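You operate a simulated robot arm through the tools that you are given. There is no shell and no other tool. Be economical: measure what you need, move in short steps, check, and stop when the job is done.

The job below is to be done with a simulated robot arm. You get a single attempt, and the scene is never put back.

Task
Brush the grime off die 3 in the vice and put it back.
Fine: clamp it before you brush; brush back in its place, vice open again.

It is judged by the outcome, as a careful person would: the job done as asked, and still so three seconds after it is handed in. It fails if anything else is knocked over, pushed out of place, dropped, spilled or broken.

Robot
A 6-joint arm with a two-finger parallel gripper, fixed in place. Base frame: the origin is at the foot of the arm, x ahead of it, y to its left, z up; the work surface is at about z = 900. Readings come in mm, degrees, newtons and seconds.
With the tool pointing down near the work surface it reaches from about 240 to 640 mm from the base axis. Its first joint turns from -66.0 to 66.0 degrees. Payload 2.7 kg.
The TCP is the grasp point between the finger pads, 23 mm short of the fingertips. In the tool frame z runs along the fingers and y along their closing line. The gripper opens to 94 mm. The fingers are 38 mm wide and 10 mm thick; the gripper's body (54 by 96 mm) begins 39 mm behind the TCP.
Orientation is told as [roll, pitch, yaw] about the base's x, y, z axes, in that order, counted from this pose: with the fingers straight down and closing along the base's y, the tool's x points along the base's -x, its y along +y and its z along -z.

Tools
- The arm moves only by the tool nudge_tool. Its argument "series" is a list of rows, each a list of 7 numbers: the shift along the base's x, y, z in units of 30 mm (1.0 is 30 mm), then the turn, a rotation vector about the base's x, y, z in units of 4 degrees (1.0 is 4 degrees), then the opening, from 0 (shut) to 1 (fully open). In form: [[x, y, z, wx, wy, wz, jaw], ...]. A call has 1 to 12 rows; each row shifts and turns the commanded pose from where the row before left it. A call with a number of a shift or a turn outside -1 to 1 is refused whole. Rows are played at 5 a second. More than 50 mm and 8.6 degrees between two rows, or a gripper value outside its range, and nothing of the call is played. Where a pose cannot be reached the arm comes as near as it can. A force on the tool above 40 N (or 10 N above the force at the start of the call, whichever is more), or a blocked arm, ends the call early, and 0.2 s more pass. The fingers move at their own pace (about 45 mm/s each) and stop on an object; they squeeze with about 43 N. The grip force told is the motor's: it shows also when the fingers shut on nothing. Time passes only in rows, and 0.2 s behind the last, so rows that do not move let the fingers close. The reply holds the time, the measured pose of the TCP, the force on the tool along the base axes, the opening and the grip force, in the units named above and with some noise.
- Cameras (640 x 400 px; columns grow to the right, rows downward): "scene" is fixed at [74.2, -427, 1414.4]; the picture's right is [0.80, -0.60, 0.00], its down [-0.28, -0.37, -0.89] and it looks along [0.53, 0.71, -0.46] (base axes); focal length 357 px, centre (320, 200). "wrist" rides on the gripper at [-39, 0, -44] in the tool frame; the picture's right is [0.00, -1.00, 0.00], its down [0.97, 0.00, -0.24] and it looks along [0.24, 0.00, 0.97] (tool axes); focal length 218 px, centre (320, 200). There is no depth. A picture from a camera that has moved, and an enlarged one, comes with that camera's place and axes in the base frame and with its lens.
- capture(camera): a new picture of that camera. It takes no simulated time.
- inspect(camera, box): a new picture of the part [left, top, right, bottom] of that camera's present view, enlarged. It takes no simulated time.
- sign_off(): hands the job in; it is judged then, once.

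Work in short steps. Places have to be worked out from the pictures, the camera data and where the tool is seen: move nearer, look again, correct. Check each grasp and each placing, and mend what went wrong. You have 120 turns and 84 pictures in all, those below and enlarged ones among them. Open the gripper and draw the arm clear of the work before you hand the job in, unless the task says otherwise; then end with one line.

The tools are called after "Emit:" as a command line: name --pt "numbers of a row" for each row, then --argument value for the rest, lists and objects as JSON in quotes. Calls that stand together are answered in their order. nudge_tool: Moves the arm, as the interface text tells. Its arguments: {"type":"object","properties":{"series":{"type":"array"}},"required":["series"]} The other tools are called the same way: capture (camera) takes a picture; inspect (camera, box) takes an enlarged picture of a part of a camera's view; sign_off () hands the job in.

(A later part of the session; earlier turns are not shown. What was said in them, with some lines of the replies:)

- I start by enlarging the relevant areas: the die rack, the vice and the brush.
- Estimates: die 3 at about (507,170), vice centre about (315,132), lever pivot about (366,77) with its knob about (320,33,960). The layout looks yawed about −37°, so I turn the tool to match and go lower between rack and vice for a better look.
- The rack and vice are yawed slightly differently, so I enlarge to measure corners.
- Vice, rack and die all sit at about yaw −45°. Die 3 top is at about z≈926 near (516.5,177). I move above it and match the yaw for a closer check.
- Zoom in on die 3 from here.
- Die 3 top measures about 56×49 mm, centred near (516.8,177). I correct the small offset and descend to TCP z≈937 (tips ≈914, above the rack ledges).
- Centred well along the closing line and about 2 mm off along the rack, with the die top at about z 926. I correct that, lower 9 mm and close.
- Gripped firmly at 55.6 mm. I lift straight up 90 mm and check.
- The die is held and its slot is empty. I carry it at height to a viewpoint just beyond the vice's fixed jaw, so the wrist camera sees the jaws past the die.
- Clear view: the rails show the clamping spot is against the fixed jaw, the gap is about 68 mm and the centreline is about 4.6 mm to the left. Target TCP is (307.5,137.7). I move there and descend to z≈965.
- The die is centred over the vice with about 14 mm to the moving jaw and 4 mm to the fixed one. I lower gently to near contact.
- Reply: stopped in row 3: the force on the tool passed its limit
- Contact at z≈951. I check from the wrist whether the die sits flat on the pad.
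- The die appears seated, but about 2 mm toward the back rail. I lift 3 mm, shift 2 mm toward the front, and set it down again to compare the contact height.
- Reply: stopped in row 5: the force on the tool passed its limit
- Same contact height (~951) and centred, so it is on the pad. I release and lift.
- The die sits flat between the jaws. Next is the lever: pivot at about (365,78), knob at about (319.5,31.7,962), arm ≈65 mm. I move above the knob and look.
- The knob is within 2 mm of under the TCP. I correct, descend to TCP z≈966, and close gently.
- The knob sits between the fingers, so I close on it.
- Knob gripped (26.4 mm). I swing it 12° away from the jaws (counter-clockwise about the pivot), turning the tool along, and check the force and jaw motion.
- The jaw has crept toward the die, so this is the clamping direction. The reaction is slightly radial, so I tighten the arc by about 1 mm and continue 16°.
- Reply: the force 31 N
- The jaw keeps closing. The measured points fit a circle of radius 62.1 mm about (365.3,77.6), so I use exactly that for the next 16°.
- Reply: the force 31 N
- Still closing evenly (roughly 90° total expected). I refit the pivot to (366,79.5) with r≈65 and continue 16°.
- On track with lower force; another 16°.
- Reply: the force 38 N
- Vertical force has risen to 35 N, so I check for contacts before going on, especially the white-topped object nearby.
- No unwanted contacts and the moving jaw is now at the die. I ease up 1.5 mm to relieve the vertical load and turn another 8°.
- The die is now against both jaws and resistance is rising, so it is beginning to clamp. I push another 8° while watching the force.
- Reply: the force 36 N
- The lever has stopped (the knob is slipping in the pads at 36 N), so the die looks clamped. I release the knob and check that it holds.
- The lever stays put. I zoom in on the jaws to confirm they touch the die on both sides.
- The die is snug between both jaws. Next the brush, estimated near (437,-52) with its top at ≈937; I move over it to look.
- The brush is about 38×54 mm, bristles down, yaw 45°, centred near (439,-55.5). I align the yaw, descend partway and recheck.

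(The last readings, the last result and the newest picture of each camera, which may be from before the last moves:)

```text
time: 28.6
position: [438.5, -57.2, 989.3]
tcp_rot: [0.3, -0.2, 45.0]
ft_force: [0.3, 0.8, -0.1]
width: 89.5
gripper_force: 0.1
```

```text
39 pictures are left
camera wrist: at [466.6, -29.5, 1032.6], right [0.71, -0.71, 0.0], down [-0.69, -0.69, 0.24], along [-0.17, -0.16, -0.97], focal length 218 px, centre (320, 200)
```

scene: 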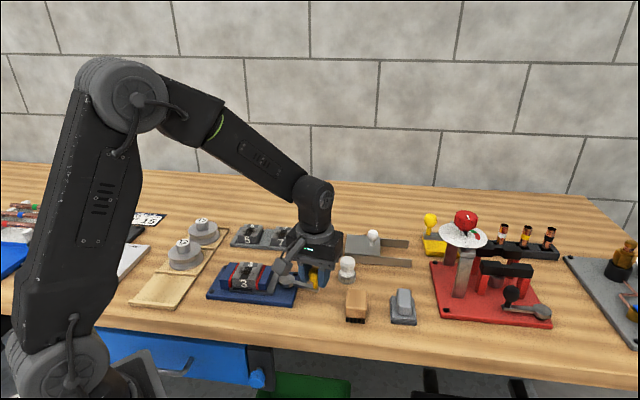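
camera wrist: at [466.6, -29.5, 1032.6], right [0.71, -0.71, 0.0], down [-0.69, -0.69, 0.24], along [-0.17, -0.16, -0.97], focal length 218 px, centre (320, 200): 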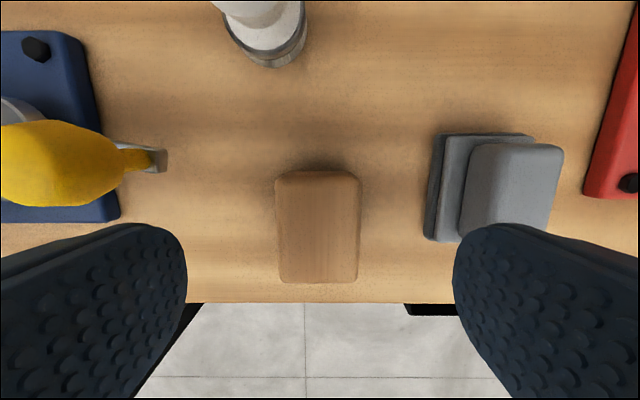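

Centred. I narrow the opening to keep clear of the knob and the grey block, descend to TCP ≈940 and grip.

Emit:
nudge_tool --pt "0 0 0 0 0 0 0.68" --pt "0 0 0 0 0 0 0.68" --pt "0 0 -0.8 0 0 0 0.68" --pt "0 0 -0.8 0 0 0 0.68" --pt "0 0 0 0 0 0 0.68"

Emit:
inspect --camera "scene" --box '[300, 240, 430, 340]'

```text
time: 29.8
position: [440.3, -59.0, 941.0]
tcp_rot: [0.3, -0.2, 45.0]
ft_force: [-0.2, -0.3, -0.2]
width: 63.9
gripper_force: 0.0
```

```text
4.00 times, centred on (365, 290) of scene
camera zoom: at [74.2, -427.0, 1414.4], right [0.8, -0.6, 0.0], down [-0.28, -0.37, -0.89], along [0.53, 0.71, -0.46], focal length 1429 px, centre (140, -160)
```

zoom: 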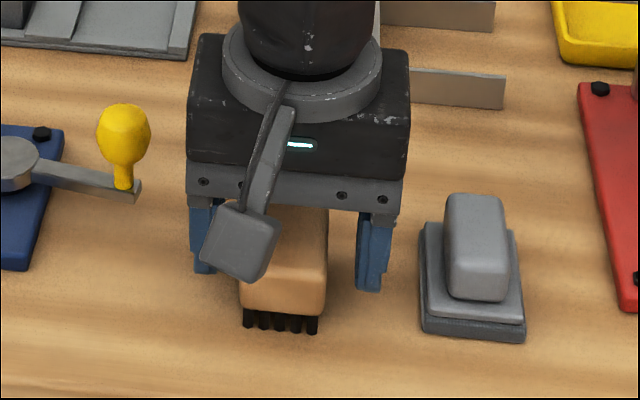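

Fingers straddle the brush with clearance; I close on it.

Emit:
nudge_tool --pt "0 0 0 0 0 0 0.45" --pt "0 0 0 0 0 0 0.3" --pt "0 0 0 0 0 0 0.3" --pt "0 0 0 0 0 0 0.3"

Emit:
capture --camera "wrist"

```text
time: 30.8
position: [439.4, -57.5, 941.3]
tcp_rot: [0.3, -0.2, 45.0]
ft_force: [-0.1, -0.5, 1.5]
width: 39.5
gripper_force: 43.3
```

```text
37 pictures are left
camera wrist: at [465.9, -31.0, 985.0], right [0.71, -0.71, 0.0], down [-0.69, -0.69, 0.24], along [-0.17, -0.16, -0.97], focal length 218 px, centre (320, 200)
```

wrist: 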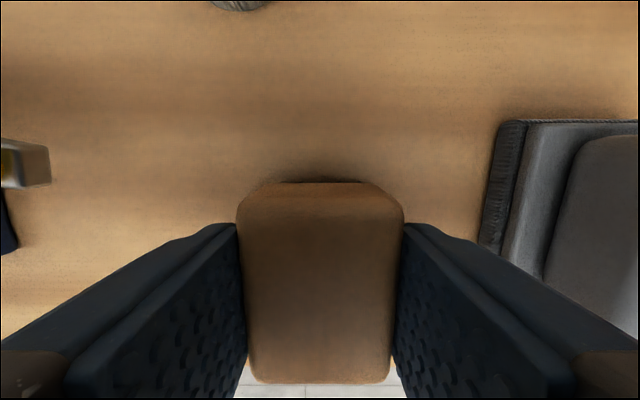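

Brush gripped at 39.5 mm; its home pose is (439.4,-57.5,941.3), yaw 45°. I lift 100 mm and take a look.

Emit:
nudge_tool --pt "0 0 0.4 0 0 0 0.3" --pt "0 0 0.9 0 0 0 0.3" --pt "0 0 0.9 0 0 0 0.3" --pt "0 0 0.9 0 0 0 0.3" --pt "0 0 0 0 0 0 0.3"

Emit:
inspect --camera "scene" --box '[300, 190, 430, 340]'

```text
time: 32.0
position: [439.3, -56.9, 1033.7]
tcp_rot: [0.3, -0.2, 45.1]
ft_force: [-0.1, 0.6, -1.0]
width: 39.2
gripper_force: 43.0
```

```text
2.67 times, centred on (365, 265) of scene
camera zoom: at [74.2, -427.0, 1414.4], right [0.8, -0.6, 0.0], down [-0.28, -0.37, -0.89], along [0.53, 0.71, -0.46], focal length 953 px, centre (200, 27)
```

zoom: 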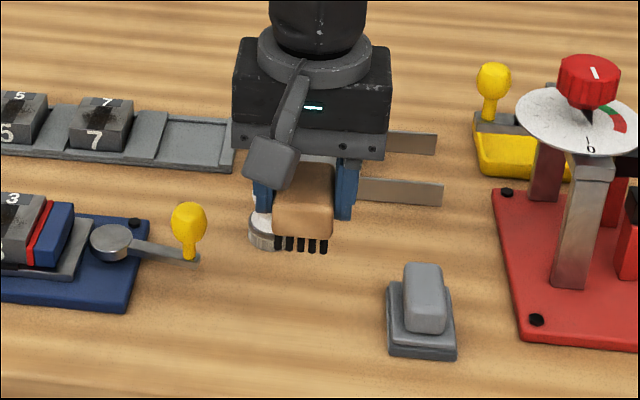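

I carry the brush over to above the die, estimated centre (306,140), staying above the knob.

Emit:
nudge_tool --pt "0 0 0.5 0 0 0 0.3" --pt "-0.555 0.82 0 0 0 0 0.3" --pt "-0.555 0.82 0 0 0 0 0.3" --pt "-0.555 0.82 0 0 0 0 0.3" --pt "-0.555 0.82 0 0 0 0 0.3" --pt "-0.555 0.82 0 0 0 0 0.3" --pt "-0.555 0.82 0 0 0 0 0.3" --pt "-0.555 0.82 0 0 0 0 0.3" --pt "-0.555 0.82 0 0 0 0 0.3" --pt "0 0 -0.8 0 0 0 0.3" --pt "0 0 -0.5 0 0 0 0.3" --pt "0 0 0 0 0 0 0.3"

Emit:
inspect --camera "scene" --box '[190, 200, 320, 320]'

Emit:
capture --camera "wrist"

```text
time: 34.6
position: [305.8, 137.2, 1009.3]
tcp_rot: [0.3, -0.2, 45.0]
ft_force: [-0.5, -0.2, -1.1]
width: 39.3
gripper_force: 42.7
```

```text
3.33 times, centred on (255, 260) of scene
camera zoom: at [74.2, -427.0, 1414.4], right [0.8, -0.6, 0.0], down [-0.28, -0.37, -0.89], along [0.53, 0.71, -0.46], focal length 1191 px, centre (537, 0)
```

zoom: 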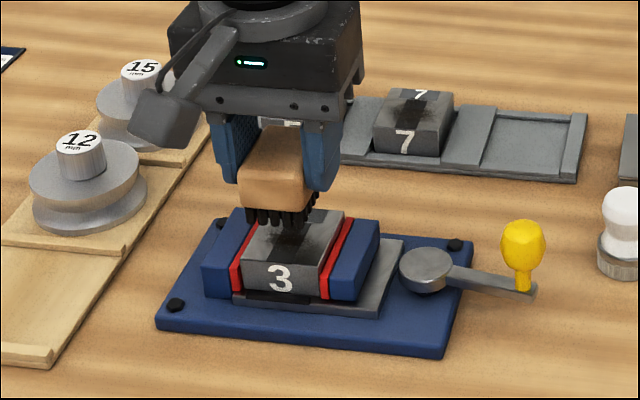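

```text
34 pictures are left
camera wrist: at [333.4, 164.7, 1053.3], right [0.71, -0.71, 0.0], down [-0.69, -0.69, 0.24], along [-0.17, -0.16, -0.97], focal length 218 px, centre (320, 200)
```

wrist: 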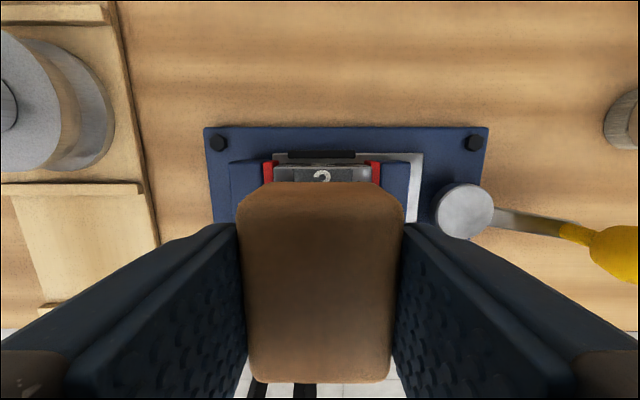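

Brush is centred above the die. I descend to near contact (expected TCP≈982), then in small steps.

Emit:
nudge_tool --pt "0 0.05 -0.8 0 0 0 0.3" --pt "0 0 -0.06 0 0 0 0.3" --pt "0 0 -0.05 0 0 0 0.3" --pt "0 0 0 0 0 0 0.3"

Emit:
inspect --camera "scene" --box '[205, 240, 305, 315]'

```text
time: 35.4
position: [307.2, 141.7, 984.7]
tcp_rot: [0.2, -0.4, 45.0]
ft_force: [-0.3, -0.5, 4.4]
width: 39.6
gripper_force: 43.0
stopped in row 4: the force on the tool passed its limit (the readings are from after the stop); the commanded pose is now the measured one
```

```text
5.33 times, centred on (255, 278) of scene
camera zoom: at [74.1, -427.1, 1414.4], right [0.8, -0.6, 0.0], down [-0.28, -0.37, -0.89], along [0.53, 0.71, -0.46], focal length 1906 px, centre (667, -213)
```

zoom: 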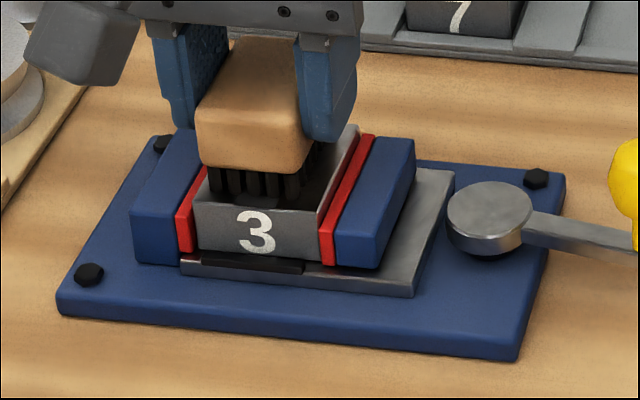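

Bristles are on the die top with about 4 N. I make strokes along the groove and across it.

Emit:
nudge_tool --pt "-0.25 -0.25 -0.01 0 0 0 0.3" --pt "0.25 0.25 0 0 0 0 0.3" --pt "0.25 0.25 0 0 0 0 0.3" --pt "-0.25 -0.25 0 0 0 0 0.3" --pt "-0.25 -0.25 0 0 0 0 0.3" --pt "0.25 0.25 0 0 0 0 0.3" --pt "0.15 -0.15 0 0 0 0 0.3" --pt "-0.15 0.15 0 0 0 0 0.3" --pt "-0.15 0.15 0 0 0 0 0.3" --pt "0.15 -0.15 0 0 0 0 0.3"

Emit:
inspect --camera "scene" --box '[205, 240, 305, 315]'

```text
time: 37.6
position: [306.5, 141.4, 982.9]
tcp_rot: [0.1, -0.5, 44.9]
ft_force: [-8.4, 5.4, 23.8]
width: 39.2
gripper_force: 43.2
```

```text
5.33 times, centred on (255, 278) of scene
camera zoom: at [73.8, -427.0, 1414.4], right [0.8, -0.6, 0.0], down [-0.28, -0.37, -0.89], along [0.53, 0.71, -0.46], focal length 1906 px, centre (667, -213)
```

zoom: 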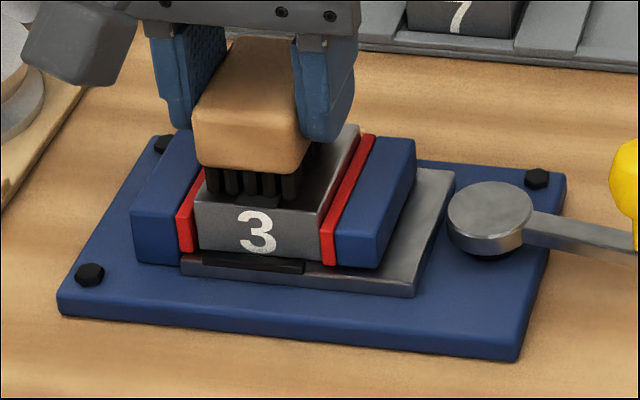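

The strokes played fully with a ~24 N press. I raise the brush and look at the die surface.

Emit:
nudge_tool --pt "0 0 0.5 0 0 0 0.3" --pt "0 0 0.9 0 0 0 0.3" --pt "0 0 0.9 0 0 0 0.3"

Emit:
inspect --camera "scene" --box '[215, 240, 285, 300]'

```text
time: 38.4
position: [307.4, 139.0, 1052.3]
tcp_rot: [0.1, -0.3, 45.0]
ft_force: [-0.6, 0.6, -0.1]
width: 39.4
gripper_force: 43.3
```

```text
6.67 times, centred on (250, 270) of scene
camera zoom: at [74.2, -427.0, 1414.4], right [0.8, -0.6, 0.0], down [-0.28, -0.37, -0.89], along [0.53, 0.71, -0.46], focal length 2382 px, centre (787, -267)
```

zoom: 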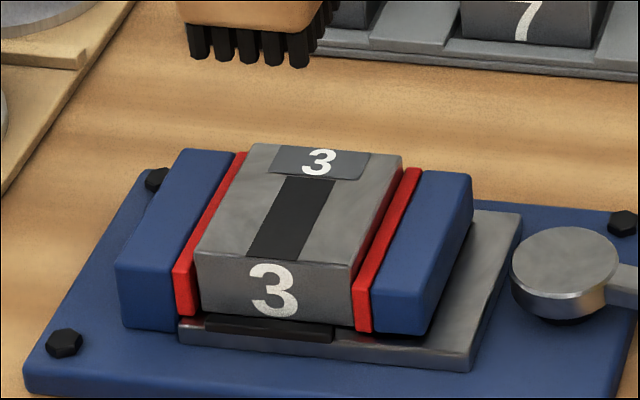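

The grime is gone and the die is still clamped. I carry the brush back above its home.

Emit:
nudge_tool --pt "0.55 -0.819 0 0 0 0 0.3" --pt "0.55 -0.819 0 0 0 0 0.3" --pt "0.55 -0.819 0 0 0 0 0.3" --pt "0.55 -0.819 0 0 0 0 0.3" --pt "0.55 -0.819 0 0 0 0 0.3" --pt "0.55 -0.819 0 0 0 0 0.3" --pt "0.55 -0.819 0 0 0 0 0.3" --pt "0.55 -0.819 0 0 0 0 0.3" --pt "0 0 -0.8 0 0 0 0.3" --pt "0 0 -0.8 0 0 0 0.3" --pt "0 0 -0.7 0 0 0 0.3" --pt "0 0 0 0 0 0 0.3"

```text
time: 41.0
position: [436.7, -58.2, 985.2]
tcp_rot: [0.1, -0.4, 45.0]
ft_force: [0.8, 1.1, -1.1]
width: 39.3
gripper_force: 42.5
```

I correct about 2 mm and lower to just above the table, then touch down gently.

Emit:
nudge_tool --pt "0.07 0.02 -0.5 0 0 0 0.3" --pt "0 0 -0.6 0 0 0 0.3" --pt "0 0 -0.23 0 0 0 0.3" --pt "0 0 -0.05 0 0 0 0.3" --pt "0 0 -0.04 0 0 0 0.3" --pt "0 0 0 0 0 0 0.3"

Emit:
inspect --camera "scene" --box '[300, 240, 430, 340]'

```text
time: 42.4
position: [441.8, -56.5, 942.3]
tcp_rot: [0.1, -0.4, 45.0]
ft_force: [0.3, -0.6, -0.5]
width: 39.2
gripper_force: 43.0
```

```text
4.00 times, centred on (365, 290) of scene
camera zoom: at [74.2, -427.0, 1414.4], right [0.8, -0.6, 0.0], down [-0.28, -0.37, -0.89], along [0.53, 0.71, -0.46], focal length 1429 px, centre (140, -160)
```

zoom: 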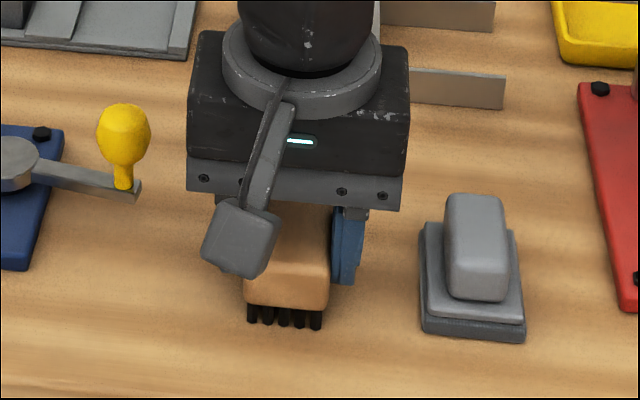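

The brush is about 2 mm off its original pixels and not quite touching. I trim and lower slowly.

Emit:
nudge_tool --pt "-0.06 -0.01 0 0 0 0 0.3" --pt "0 0 -0.04 0 0 0 0.3" --pt "0 0 -0.02 0 0 0 0.3" --pt "0 0 0 0 0 0 0.3"

Emit:
inspect --camera "scene" --box '[300, 240, 430, 340]'

```text
time: 43.4
position: [438.4, -56.5, 940.1]
tcp_rot: [0.0, -0.4, 45.1]
ft_force: [-6.2, -2.9, 16.0]
width: 39.3
gripper_force: 42.8
```

```text
4.00 times, centred on (365, 290) of scene
camera zoom: at [73.8, -427.1, 1414.4], right [0.8, -0.6, 0.0], down [-0.28, -0.37, -0.89], along [0.53, 0.71, -0.46], focal length 1429 px, centre (140, -160)
```

zoom: 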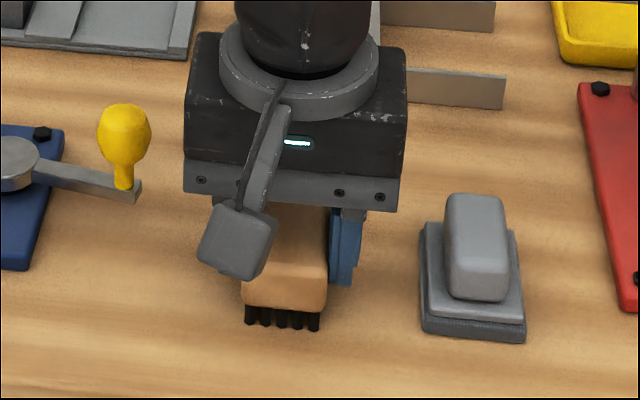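

Brush is down within about 1 mm of its original place. I release and lift.

Emit:
nudge_tool --pt "0 0 0.02 0 0 0 0.5" --pt "0 0 0 0 0 0 0.65" --pt "0 0 0 0 0 0 0.65" --pt "0 0 0.4 0 0 0 0.65" --pt "0 0 0.9 0 0 0 0.65" --pt "0 0 0.9 0 0 0 0.65" --pt "0 0 0.9 0 0 0 0.65"

Emit:
capture --camera "scene"

```text
time: 45.0
position: [439.4, -53.7, 1031.9]
tcp_rot: [0.1, -0.4, 44.9]
ft_force: [0.3, 0.0, -0.9]
width: 61.2
gripper_force: 0.0
```

```text
28 pictures are left
```

scene: 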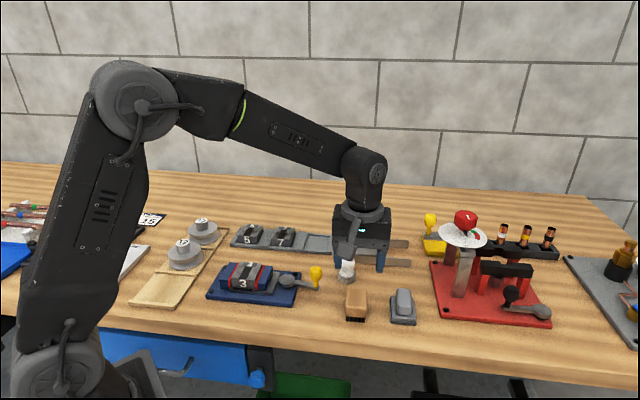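

The brush stands back in place. Now back to the lever knob, estimated at (403,25), turning the tool to yaw ≈35° for a radial grip.

Emit:
nudge_tool --pt "-0.404 0.874 0 0 0 -0.83 0.65" --pt "-0.404 0.874 0 0 0 -0.83 0.65" --pt "-0.404 0.874 0 0 0 -0.83 0.65" --pt "0 0 0 0 0 0 0.65"

Emit:
capture --camera "wrist"

```text
time: 46.0
position: [404.4, 21.4, 1033.2]
tcp_rot: [0.1, -0.4, 35.0]
ft_force: [0.3, 0.2, -0.3]
width: 61.2
gripper_force: 0.0
```

```text
27 pictures are left
camera wrist: at [435.0, 43.2, 1077.6], right [0.57, -0.82, 0.0], down [-0.8, -0.56, 0.23], along [-0.19, -0.13, -0.97], focal length 218 px, centre (320, 200)
```

wrist: 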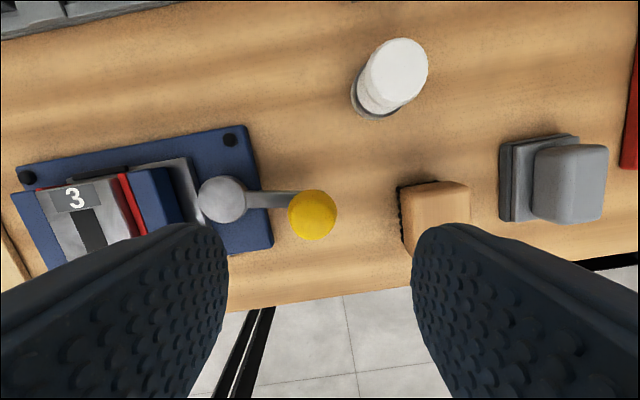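

The knob is at about (403.8,25.7). I shift 4 mm, descend to z≈966 and close.

Emit:
nudge_tool --pt "-0.02 0.143 -0.4 0 0 0 0.65" --pt "0 0 -0.9 0 0 0 0.65" --pt "0 0 -0.9 0 0 0 0.65" --pt "0 0 0 0 0 0 0.4" --pt "0 0 0 0 0 0 0.2" --pt "0 0 0 0 0 0 0.2" --pt "0 0 0 0 0 0 0.2"

Emit:
capture --camera "wrist"

```text
time: 47.6
position: [405.3, 26.7, 964.5]
tcp_rot: [0.2, -0.3, 35.0]
ft_force: [-7.0, 12.3, -0.4]
width: 26.6
gripper_force: 45.0
```

```text
26 pictures are left
camera wrist: at [436.0, 49.0, 1008.4], right [0.57, -0.82, 0.0], down [-0.8, -0.56, 0.23], along [-0.19, -0.13, -0.97], focal length 218 px, centre (320, 200)
```

wrist: 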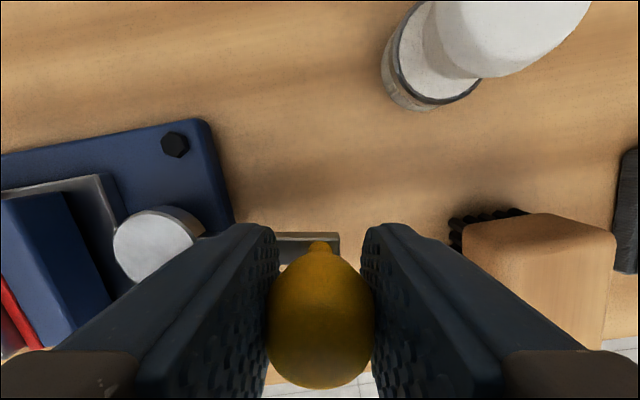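

Knob gripped. A fit through all measured points gives pivot (367,80) and r≈65.2. I start swinging back clockwise 16°.

Emit:
nudge_tool --pt "-0.088 -0.05 0 0 0 -1 0.2" --pt "-0.131 -0.076 0 0 0 -1 0.2" --pt "-0.136 -0.066 0 0 0 -1 0.2" --pt "-0.141 -0.057 0 0 0 -1 0.2" --pt "0 0 0 0 0 0 0.2"

```text
time: 48.8
position: [389.4, 18.1, 965.0]
tcp_rot: [0.1, -0.1, 18.9]
ft_force: [5.1, -10.4, -35.9]
width: 26.6
gripper_force: 45.2
```

Moving well; the −36 N vertical load means I am slightly high, so I lower 1.5 mm and continue 20°.

Emit:
nudge_tool --pt "0 0 -0.05 0 0 0 0.2" --pt "-0.144 -0.047 0 0 0 -1 0.2" --pt "-0.147 -0.036 0 0 0 -1 0.2" --pt "-0.149 -0.027 0 0 0 -1 0.2" --pt "-0.151 -0.016 0 0 0 -1 0.2" --pt "-0.152 -0.005 0 0 0 -1 0.2" --pt "0 0 0 0 0 0 0.2"

```text
time: 50.4
position: [366.3, 14.9, 964.6]
tcp_rot: [0.0, -0.4, -1.0]
ft_force: [6.6, -26.3, -9.3]
width: 26.2
gripper_force: 45.0
```

Slightly too tight a radius; I add 1 mm outward and continue 20°.

Emit:
nudge_tool --pt "-0.152 -0.028 0 0 0 -1 0.2" --pt "-0.151 0.016 0 0 0 -1 0.2" --pt "-0.149 0.027 0 0 0 -1 0.2" --pt "-0.147 0.036 0 0 0 -1 0.2" --pt "-0.144 0.047 0 0 0 -1 0.2" --pt "0 0 0 0 0 0 0.2"

Emit:
inspect --camera "scene" --box '[200, 230, 330, 320]'

```text
time: 51.8
position: [343.8, 19.5, 965.6]
tcp_rot: [0.3, -0.4, -21.0]
ft_force: [10.1, 3.6, -8.6]
width: 26.3
gripper_force: 45.3
```

```text
4.44 times, centred on (265, 275) of scene
camera zoom: at [74.6, -426.9, 1414.4], right [0.8, -0.6, 0.0], down [-0.28, -0.37, -0.89], along [0.53, 0.71, -0.46], focal length 1588 px, centre (564, -133)
```

zoom: 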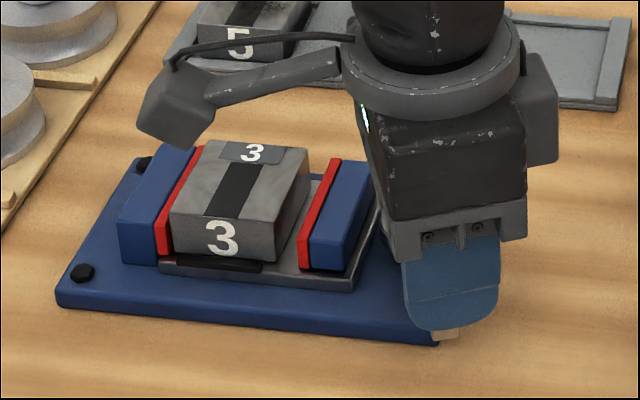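

The jaw is opening and the die remains in place. I finish the last 25° to the original open position.

Emit:
nudge_tool --pt "-0.141 0.057 0 0 0 -1 0.2" --pt "-0.136 0.066 0 0 0 -1 0.2" --pt "-0.131 0.076 0 0 0 -1 0.2" --pt "-0.126 0.085 0 0 0 -1 0.2" --pt "-0.12 0.093 0 0 0 -1 0.2" --pt "-0.113 0.102 0 0 0 -1 0.2" --pt "-0.04 0.04 0 0 0 0 0.2" --pt "0 0 0 0 0 0 0.2"

Emit:
inspect --camera "scene" --box '[200, 230, 330, 320]'

```text
time: 53.6
position: [321.5, 34.0, 965.0]
tcp_rot: [0.5, -0.6, -45.0]
ft_force: [31.5, -8.6, -11.5]
width: 26.6
gripper_force: 44.7
```

```text
4.44 times, centred on (265, 275) of scene
camera zoom: at [75.2, -427.3, 1414.3], right [0.8, -0.6, 0.0], down [-0.28, -0.37, -0.89], along [0.53, 0.71, -0.46], focal length 1588 px, centre (564, -133)
```

zoom: 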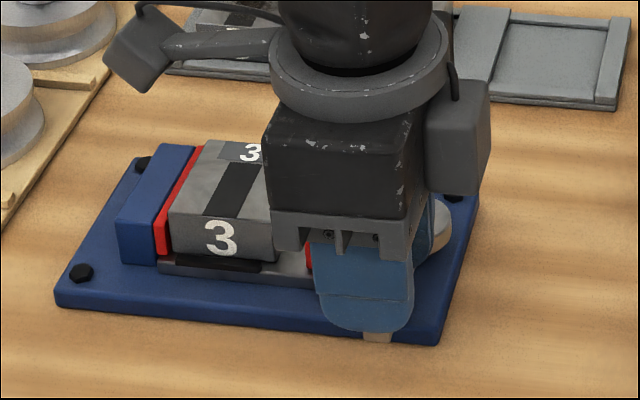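

The lever is at its open stop (measured at its starting point). I relax the push, open and rise.

Emit:
nudge_tool --pt "0.03 -0.02 0 0 0 0 0.2" --pt "0 0 0 0 0 0 0.5" --pt "0 0 0 0 0 0 0.7" --pt "0 0 0.3 0 0 0 0.7" --pt "0 0 0.9 0 0 0 0.7" --pt "0 0 0.9 0 0 0 0.8" --pt "0 0 0.7 0 0 0 0.9"

Emit:
inspect --camera "scene" --box '[200, 230, 330, 320]'

```text
time: 55.2
position: [320.1, 33.4, 1049.8]
tcp_rot: [0.0, -0.3, -45.0]
ft_force: [0.1, 0.2, 0.4]
width: 84.4
gripper_force: 0.0
```

```text
4.44 times, centred on (265, 275) of scene
camera zoom: at [74.2, -427.0, 1414.4], right [0.8, -0.6, 0.0], down [-0.28, -0.37, -0.89], along [0.53, 0.71, -0.46], focal length 1588 px, centre (564, -133)
```

zoom: 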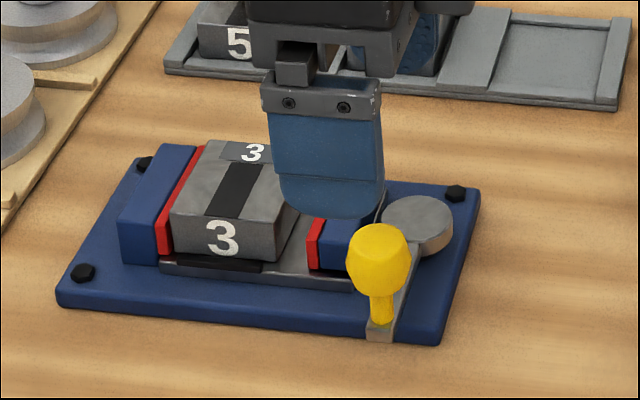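

The vice is fully open again. I go above the die for pickup, expected at about (305.5,140).

Emit:
nudge_tool --pt "-0.12 0.89 0 0 0 0 0.95" --pt "-0.12 0.89 0 0 0 0 0.95" --pt "-0.12 0.89 0 0 0 0 0.95" --pt "-0.12 0.89 0 0 0 0 0.95" --pt "0 0 -0.7 0 0 0 0.95" --pt "0 0 -0.7 0 0 0 0.95" --pt "0 0 0 0 0 0 0.95"

Emit:
capture --camera "wrist"

```text
time: 56.8
position: [306.3, 140.8, 1008.9]
tcp_rot: [0.1, -0.4, -44.9]
ft_force: [-0.7, 0.1, 1.0]
width: 89.2
gripper_force: 0.1
```

```text
22 pictures are left
camera wrist: at [332.8, 113.0, 1052.7], right [-0.71, -0.71, 0.0], down [-0.69, 0.69, 0.23], along [-0.16, 0.17, -0.97], focal length 218 px, centre (320, 200)
```

wrist: 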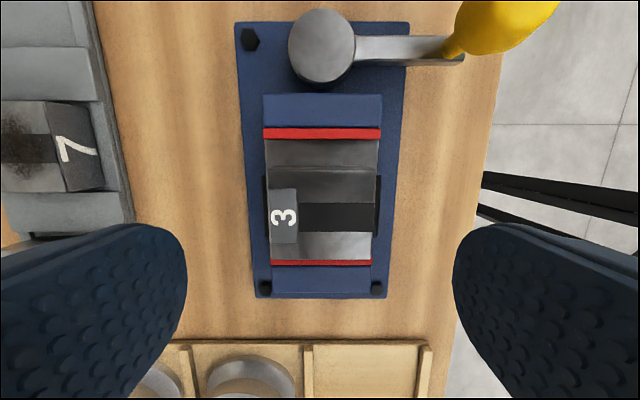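

Die is centred under the gripper within 1 mm. I descend to TCP≈952 and grip.

Emit:
nudge_tool --pt "0.02 -0.02 -0.7 0 0 0 0.95" --pt "0 0 -0.8 0 0 0 0.95" --pt "0 0 -0.4 0 0 0 0.95" --pt "0 0 0 0 0 0 0.7" --pt "0 0 0 0 0 0 0.4" --pt "0 0 0 0 0 0 0.4" --pt "0 0 0 0 0 0 0.4"

Emit:
capture --camera "wrist"

```text
time: 58.4
position: [307.1, 139.6, 951.6]
tcp_rot: [-0.1, -0.4, -44.9]
ft_force: [-0.7, 0.1, -0.7]
width: 55.4
gripper_force: 42.8
```

```text
21 pictures are left
camera wrist: at [333.3, 112.6, 995.8], right [-0.71, -0.71, 0.0], down [-0.69, 0.69, 0.23], along [-0.17, 0.17, -0.97], focal length 218 px, centre (320, 200)
```

wrist: 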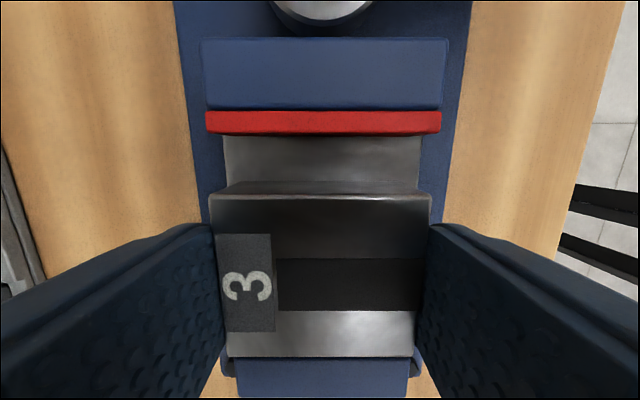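

Gripped (55.4 mm). The die sits ~1.3 mm further forward in the grip than before, so the rack target is (515.3,177.6). I lift and carry it over.

Emit:
nudge_tool --pt "0 0 0.3 0 0 0 0.4" --pt "0 0 0.8 0 0 0 0.4" --pt "0 0 0.8 0 0 0 0.4" --pt "0 0 0.8 0 0 0 0.4" --pt "0.868 0.158 0 0 0 0 0.4" --pt "0.868 0.158 0 0 0 0 0.4" --pt "0.868 0.158 0 0 0 0 0.4" --pt "0.868 0.158 0 0 0 0 0.4" --pt "0.868 0.158 0 0 0 0 0.4" --pt "0.868 0.158 0 0 0 0 0.4" --pt "0.868 0.158 0 0 0 0 0.4" --pt "0.868 0.158 0 0 0 0 0.4"

Emit:
nudge_tool --pt "0 0 0 0 0 0 0.4"

Emit:
capture --camera "wrist"

```text
time: 61.0
position: [516.2, 179.1, 1030.5]
tcp_rot: [0.1, -0.4, -44.9]
ft_force: [0.5, 0.3, -5.3]
width: 55.7
gripper_force: 42.9
```

```text
time: 61.4
position: [515.2, 177.9, 1031.0]
tcp_rot: [0.1, -0.4, -44.9]
ft_force: [-0.1, 0.0, -4.1]
width: 55.7
gripper_force: 43.3
```

```text
20 pictures are left
camera wrist: at [542.1, 150.9, 1075.3], right [-0.71, -0.71, 0.0], down [-0.69, 0.69, 0.23], along [-0.16, 0.17, -0.97], focal length 218 px, centre (320, 200)
```

wrist: 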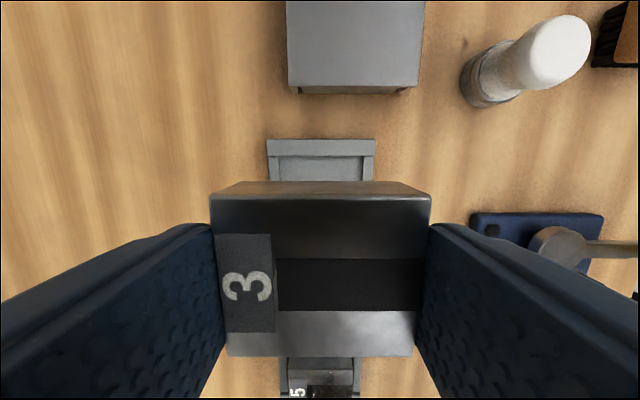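

Aligned with the slot's centreline. I descend to z≈952 and check against the slot edges.

Emit:
nudge_tool --pt "0 0 -0.9 0 0 0 0.4" --pt "0 0 -0.9 0 0 0 0.4" --pt "0 0 -0.8 0 0 0 0.4" --pt "0 0 0 0 0 0 0.4"

Emit:
capture --camera "wrist"

Emit:
inspect --camera "scene" --box '[270, 200, 360, 260]'

```text
time: 62.4
position: [517.0, 176.3, 953.8]
tcp_rot: [0.1, -0.4, -44.9]
ft_force: [0.6, -0.1, -4.4]
width: 55.7
gripper_force: 42.8
```

```text
19 pictures are left
camera wrist: at [543.5, 148.8, 997.3], right [-0.71, -0.71, 0.0], down [-0.69, 0.69, 0.23], along [-0.16, 0.17, -0.97], focal length 218 px, centre (320, 200)
```

wrist: 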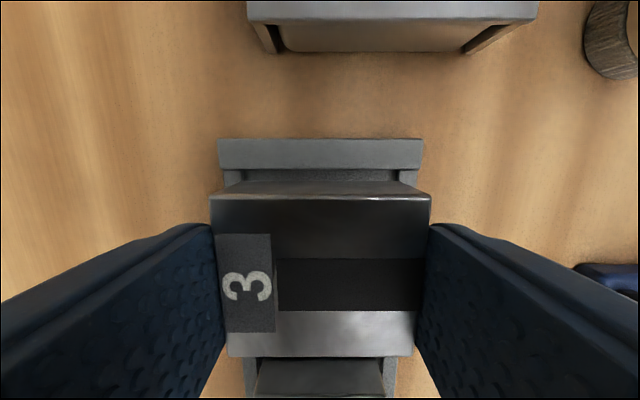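

```text
6.67 times, centred on (315, 230) of scene
camera zoom: at [74.3, -427.0, 1414.4], right [0.8, -0.6, 0.0], down [-0.28, -0.37, -0.89], along [0.53, 0.71, -0.46], focal length 2382 px, centre (353, 0)
```

zoom: 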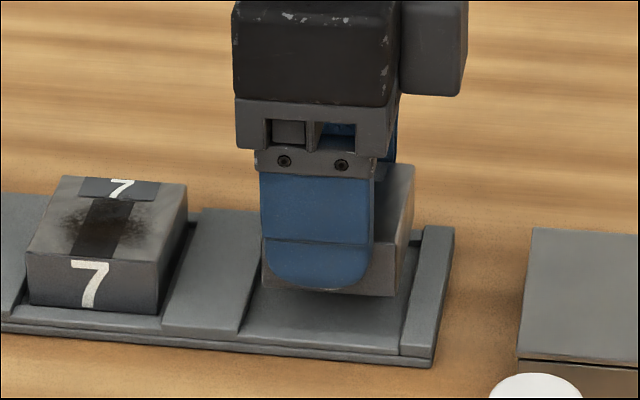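

Measured and image offsets agree: about 2.2 mm too far along +e1. I correct and lower gently, expecting contact near 937.

Emit:
nudge_tool --pt "-0.053 0.053 0 0 0 0 0.4" --pt "0 0 -0.35 0 0 0 0.4" --pt "0 0 -0.06 0 0 0 0.4" --pt "0 0 0 0 0 0 0.4"

Emit:
capture --camera "wrist"

Emit:
inspect --camera "scene" --box '[270, 200, 360, 260]'

```text
time: 63.4
position: [512.6, 178.4, 938.7]
tcp_rot: [0.1, -0.4, -45.0]
ft_force: [-0.1, 0.3, -4.5]
width: 55.5
gripper_force: 43.3
```

```text
17 pictures are left
camera wrist: at [539.5, 150.7, 984.3], right [-0.71, -0.71, 0.0], down [-0.69, 0.69, 0.23], along [-0.16, 0.17, -0.97], focal length 218 px, centre (320, 200)
```

wrist: 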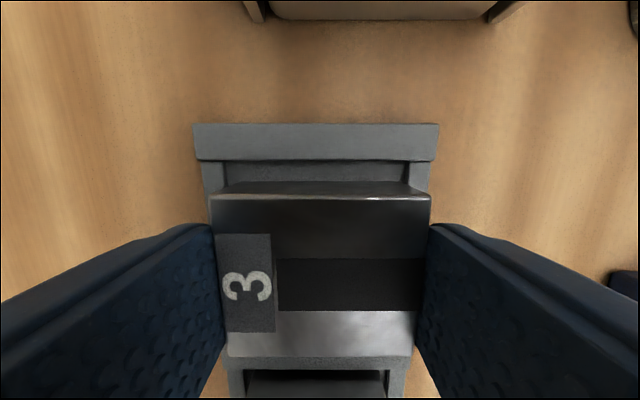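

```text
6.67 times, centred on (315, 230) of scene
camera zoom: at [74.3, -427.0, 1414.4], right [0.8, -0.6, 0.0], down [-0.28, -0.37, -0.89], along [0.53, 0.71, -0.46], focal length 2382 px, centre (353, 0)
```

zoom: 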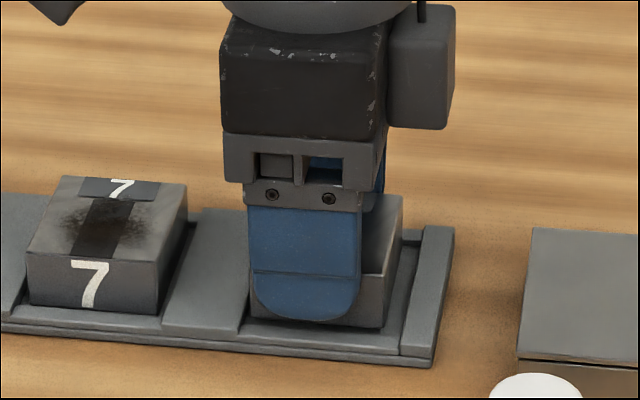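

Now about 2 mm too far back (both sources agree on a correction of +2.5,-0.7). I apply it and check before the final lowering.

Emit:
nudge_tool --pt "0.08 -0.02 0 0 0 0 0.4" --pt "0 0 0 0 0 0 0.4" --pt "0 0 0 0 0 0 0.4"

Emit:
inspect --camera "wrist" --box '[160, 100, 480, 400]'

```text
time: 64.2
position: [515.4, 177.2, 940.5]
tcp_rot: [0.1, -0.4, -44.9]
ft_force: [0.1, 0.3, -4.7]
width: 55.6
gripper_force: 43.4
```

```text
1.33 times, centred on (320, 250) of wrist
camera zoom: at [541.8, 150.4, 984.4], right [-0.71, -0.71, 0.0], down [-0.69, 0.69, 0.23], along [-0.16, 0.17, -0.97], focal length 291 px, centre (320, 133)
```

zoom: 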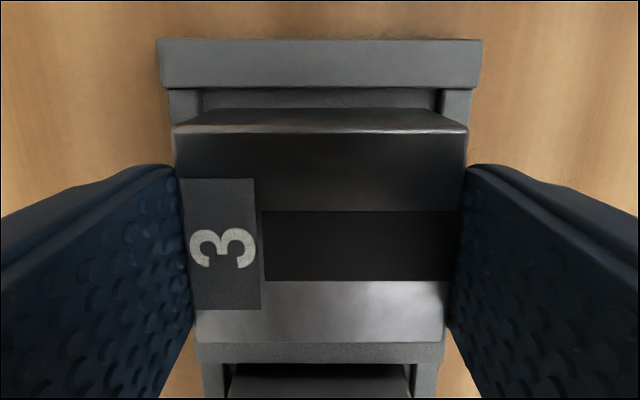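

Alignment now matches the pickup geometry. Final gentle lowering.

Emit:
nudge_tool --pt "0 0 -0.06 0 0 0 0.4" --pt "0 0 -0.04 0 0 0 0.4" --pt "0 0 -0.03 0 0 0 0.4" --pt "0 0 0 0 0 0 0.4"

Emit:
inspect --camera "scene" --box '[270, 200, 360, 260]'

```text
time: 65.2
position: [515.2, 179.2, 935.8]
tcp_rot: [0.1, -0.3, -44.9]
ft_force: [0.7, -0.9, -4.8]
width: 55.3
gripper_force: 42.4
```

```text
6.67 times, centred on (315, 230) of scene
camera zoom: at [74.3, -427.0, 1414.4], right [0.8, -0.6, 0.0], down [-0.28, -0.37, -0.89], along [0.53, 0.71, -0.46], focal length 2382 px, centre (353, 0)
```

zoom: 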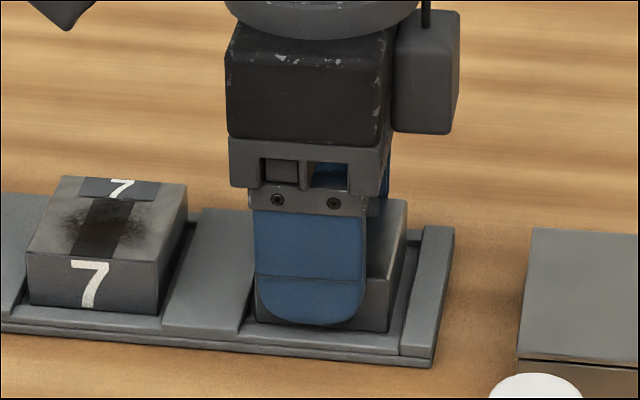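

Not yet touching (force is still the die's weight). I lower in 1 mm steps.

Emit:
nudge_tool --pt "0 0 -0.03 0 0 0 0.4" --pt "0 0 0 0 0 0 0.4" --pt "0 0 -0.02 0 0 0 0.4" --pt "0 0 0 0 0 0 0.4"

```text
time: 66.2
position: [516.0, 178.0, 936.7]
tcp_rot: [0.3, -0.3, -44.9]
ft_force: [-0.1, 2.1, 2.2]
width: 55.5
gripper_force: 43.2
```

The weight is now carried by the rack (force +2 N at z≈936.7). I open and lift clear.

Emit:
nudge_tool --pt "0 0 0 0 0 0 0.65" --pt "0 0 0 0 0 0 0.85" --pt "0 0 0 0 0 0 0.95" --pt "0 0 0.3 0 0 0 0.95" --pt "0 0 0.9 0 0 0 0.95" --pt "0 0 0.9 0 0 0 0.95" --pt "0 0 0.9 0 0 0 0.95" --pt "0 0 0.9 0 0 0 0.95" --pt "0 0 0.9 0 0 0 0.95"

Emit:
capture --camera "scene"

Emit:
inspect --camera "scene" --box '[190, 210, 430, 340]'

Emit:
inspect --camera "wrist" --box '[220, 100, 420, 300]'

```text
time: 68.2
position: [514.8, 179.4, 1081.9]
tcp_rot: [0.2, -0.4, -44.9]
ft_force: [0.5, 0.8, 0.4]
width: 89.3
gripper_force: 0.1
```

```text
13 pictures are left
```

scene: 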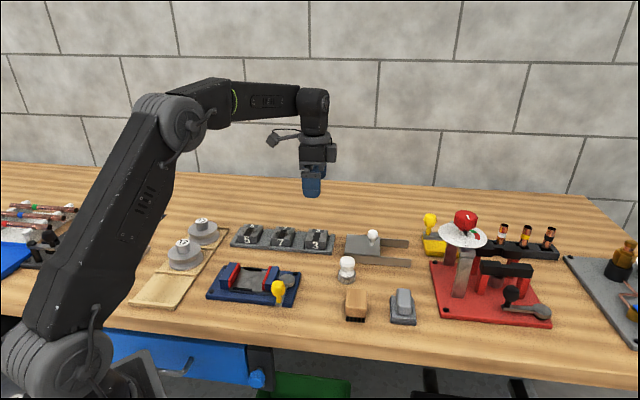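

```text
2.67 times, centred on (310, 275) of scene
camera zoom: at [74.2, -427.0, 1414.4], right [0.8, -0.6, 0.0], down [-0.28, -0.37, -0.89], along [0.53, 0.71, -0.46], focal length 953 px, centre (347, 0)
```

zoom: 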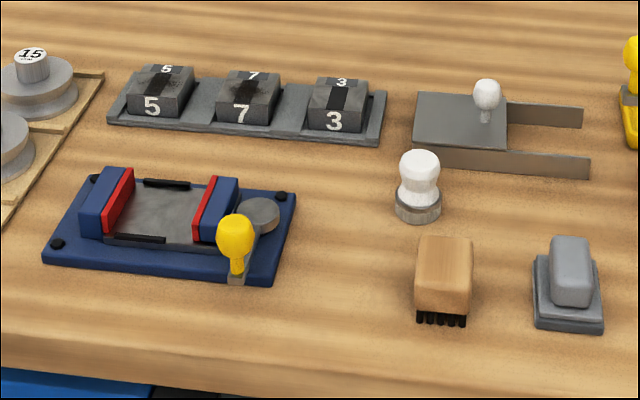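

```text
2.00 times, centred on (320, 200) of wrist
camera zoom: at [541.5, 152.1, 1126.1], right [-0.71, -0.71, 0.0], down [-0.69, 0.69, 0.23], along [-0.16, 0.17, -0.97], focal length 436 px, centre (320, 200)
```

zoom: 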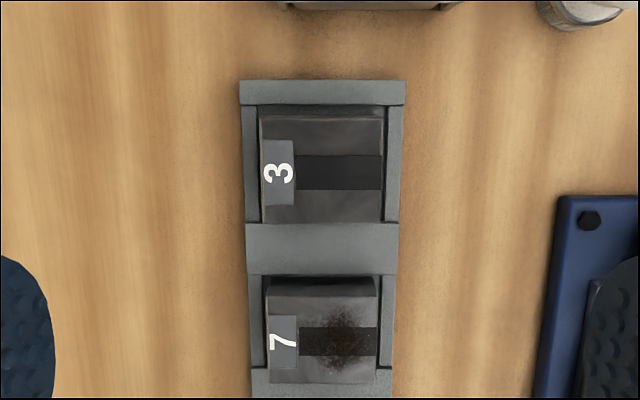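

The pictures match the start: die 3 is clean and flat in its slot, the vice is open, the brush is in its place and nothing else has moved. The arm is clear with the gripper open, so I hand in.

Emit:
sign_off

```text
The job is handed in.
```

Die 3 was clamped in the vice, brushed clean and put back in its rack slot; the brush is back within about 1 mm of its place, the vice is open, and nothing else was moved.
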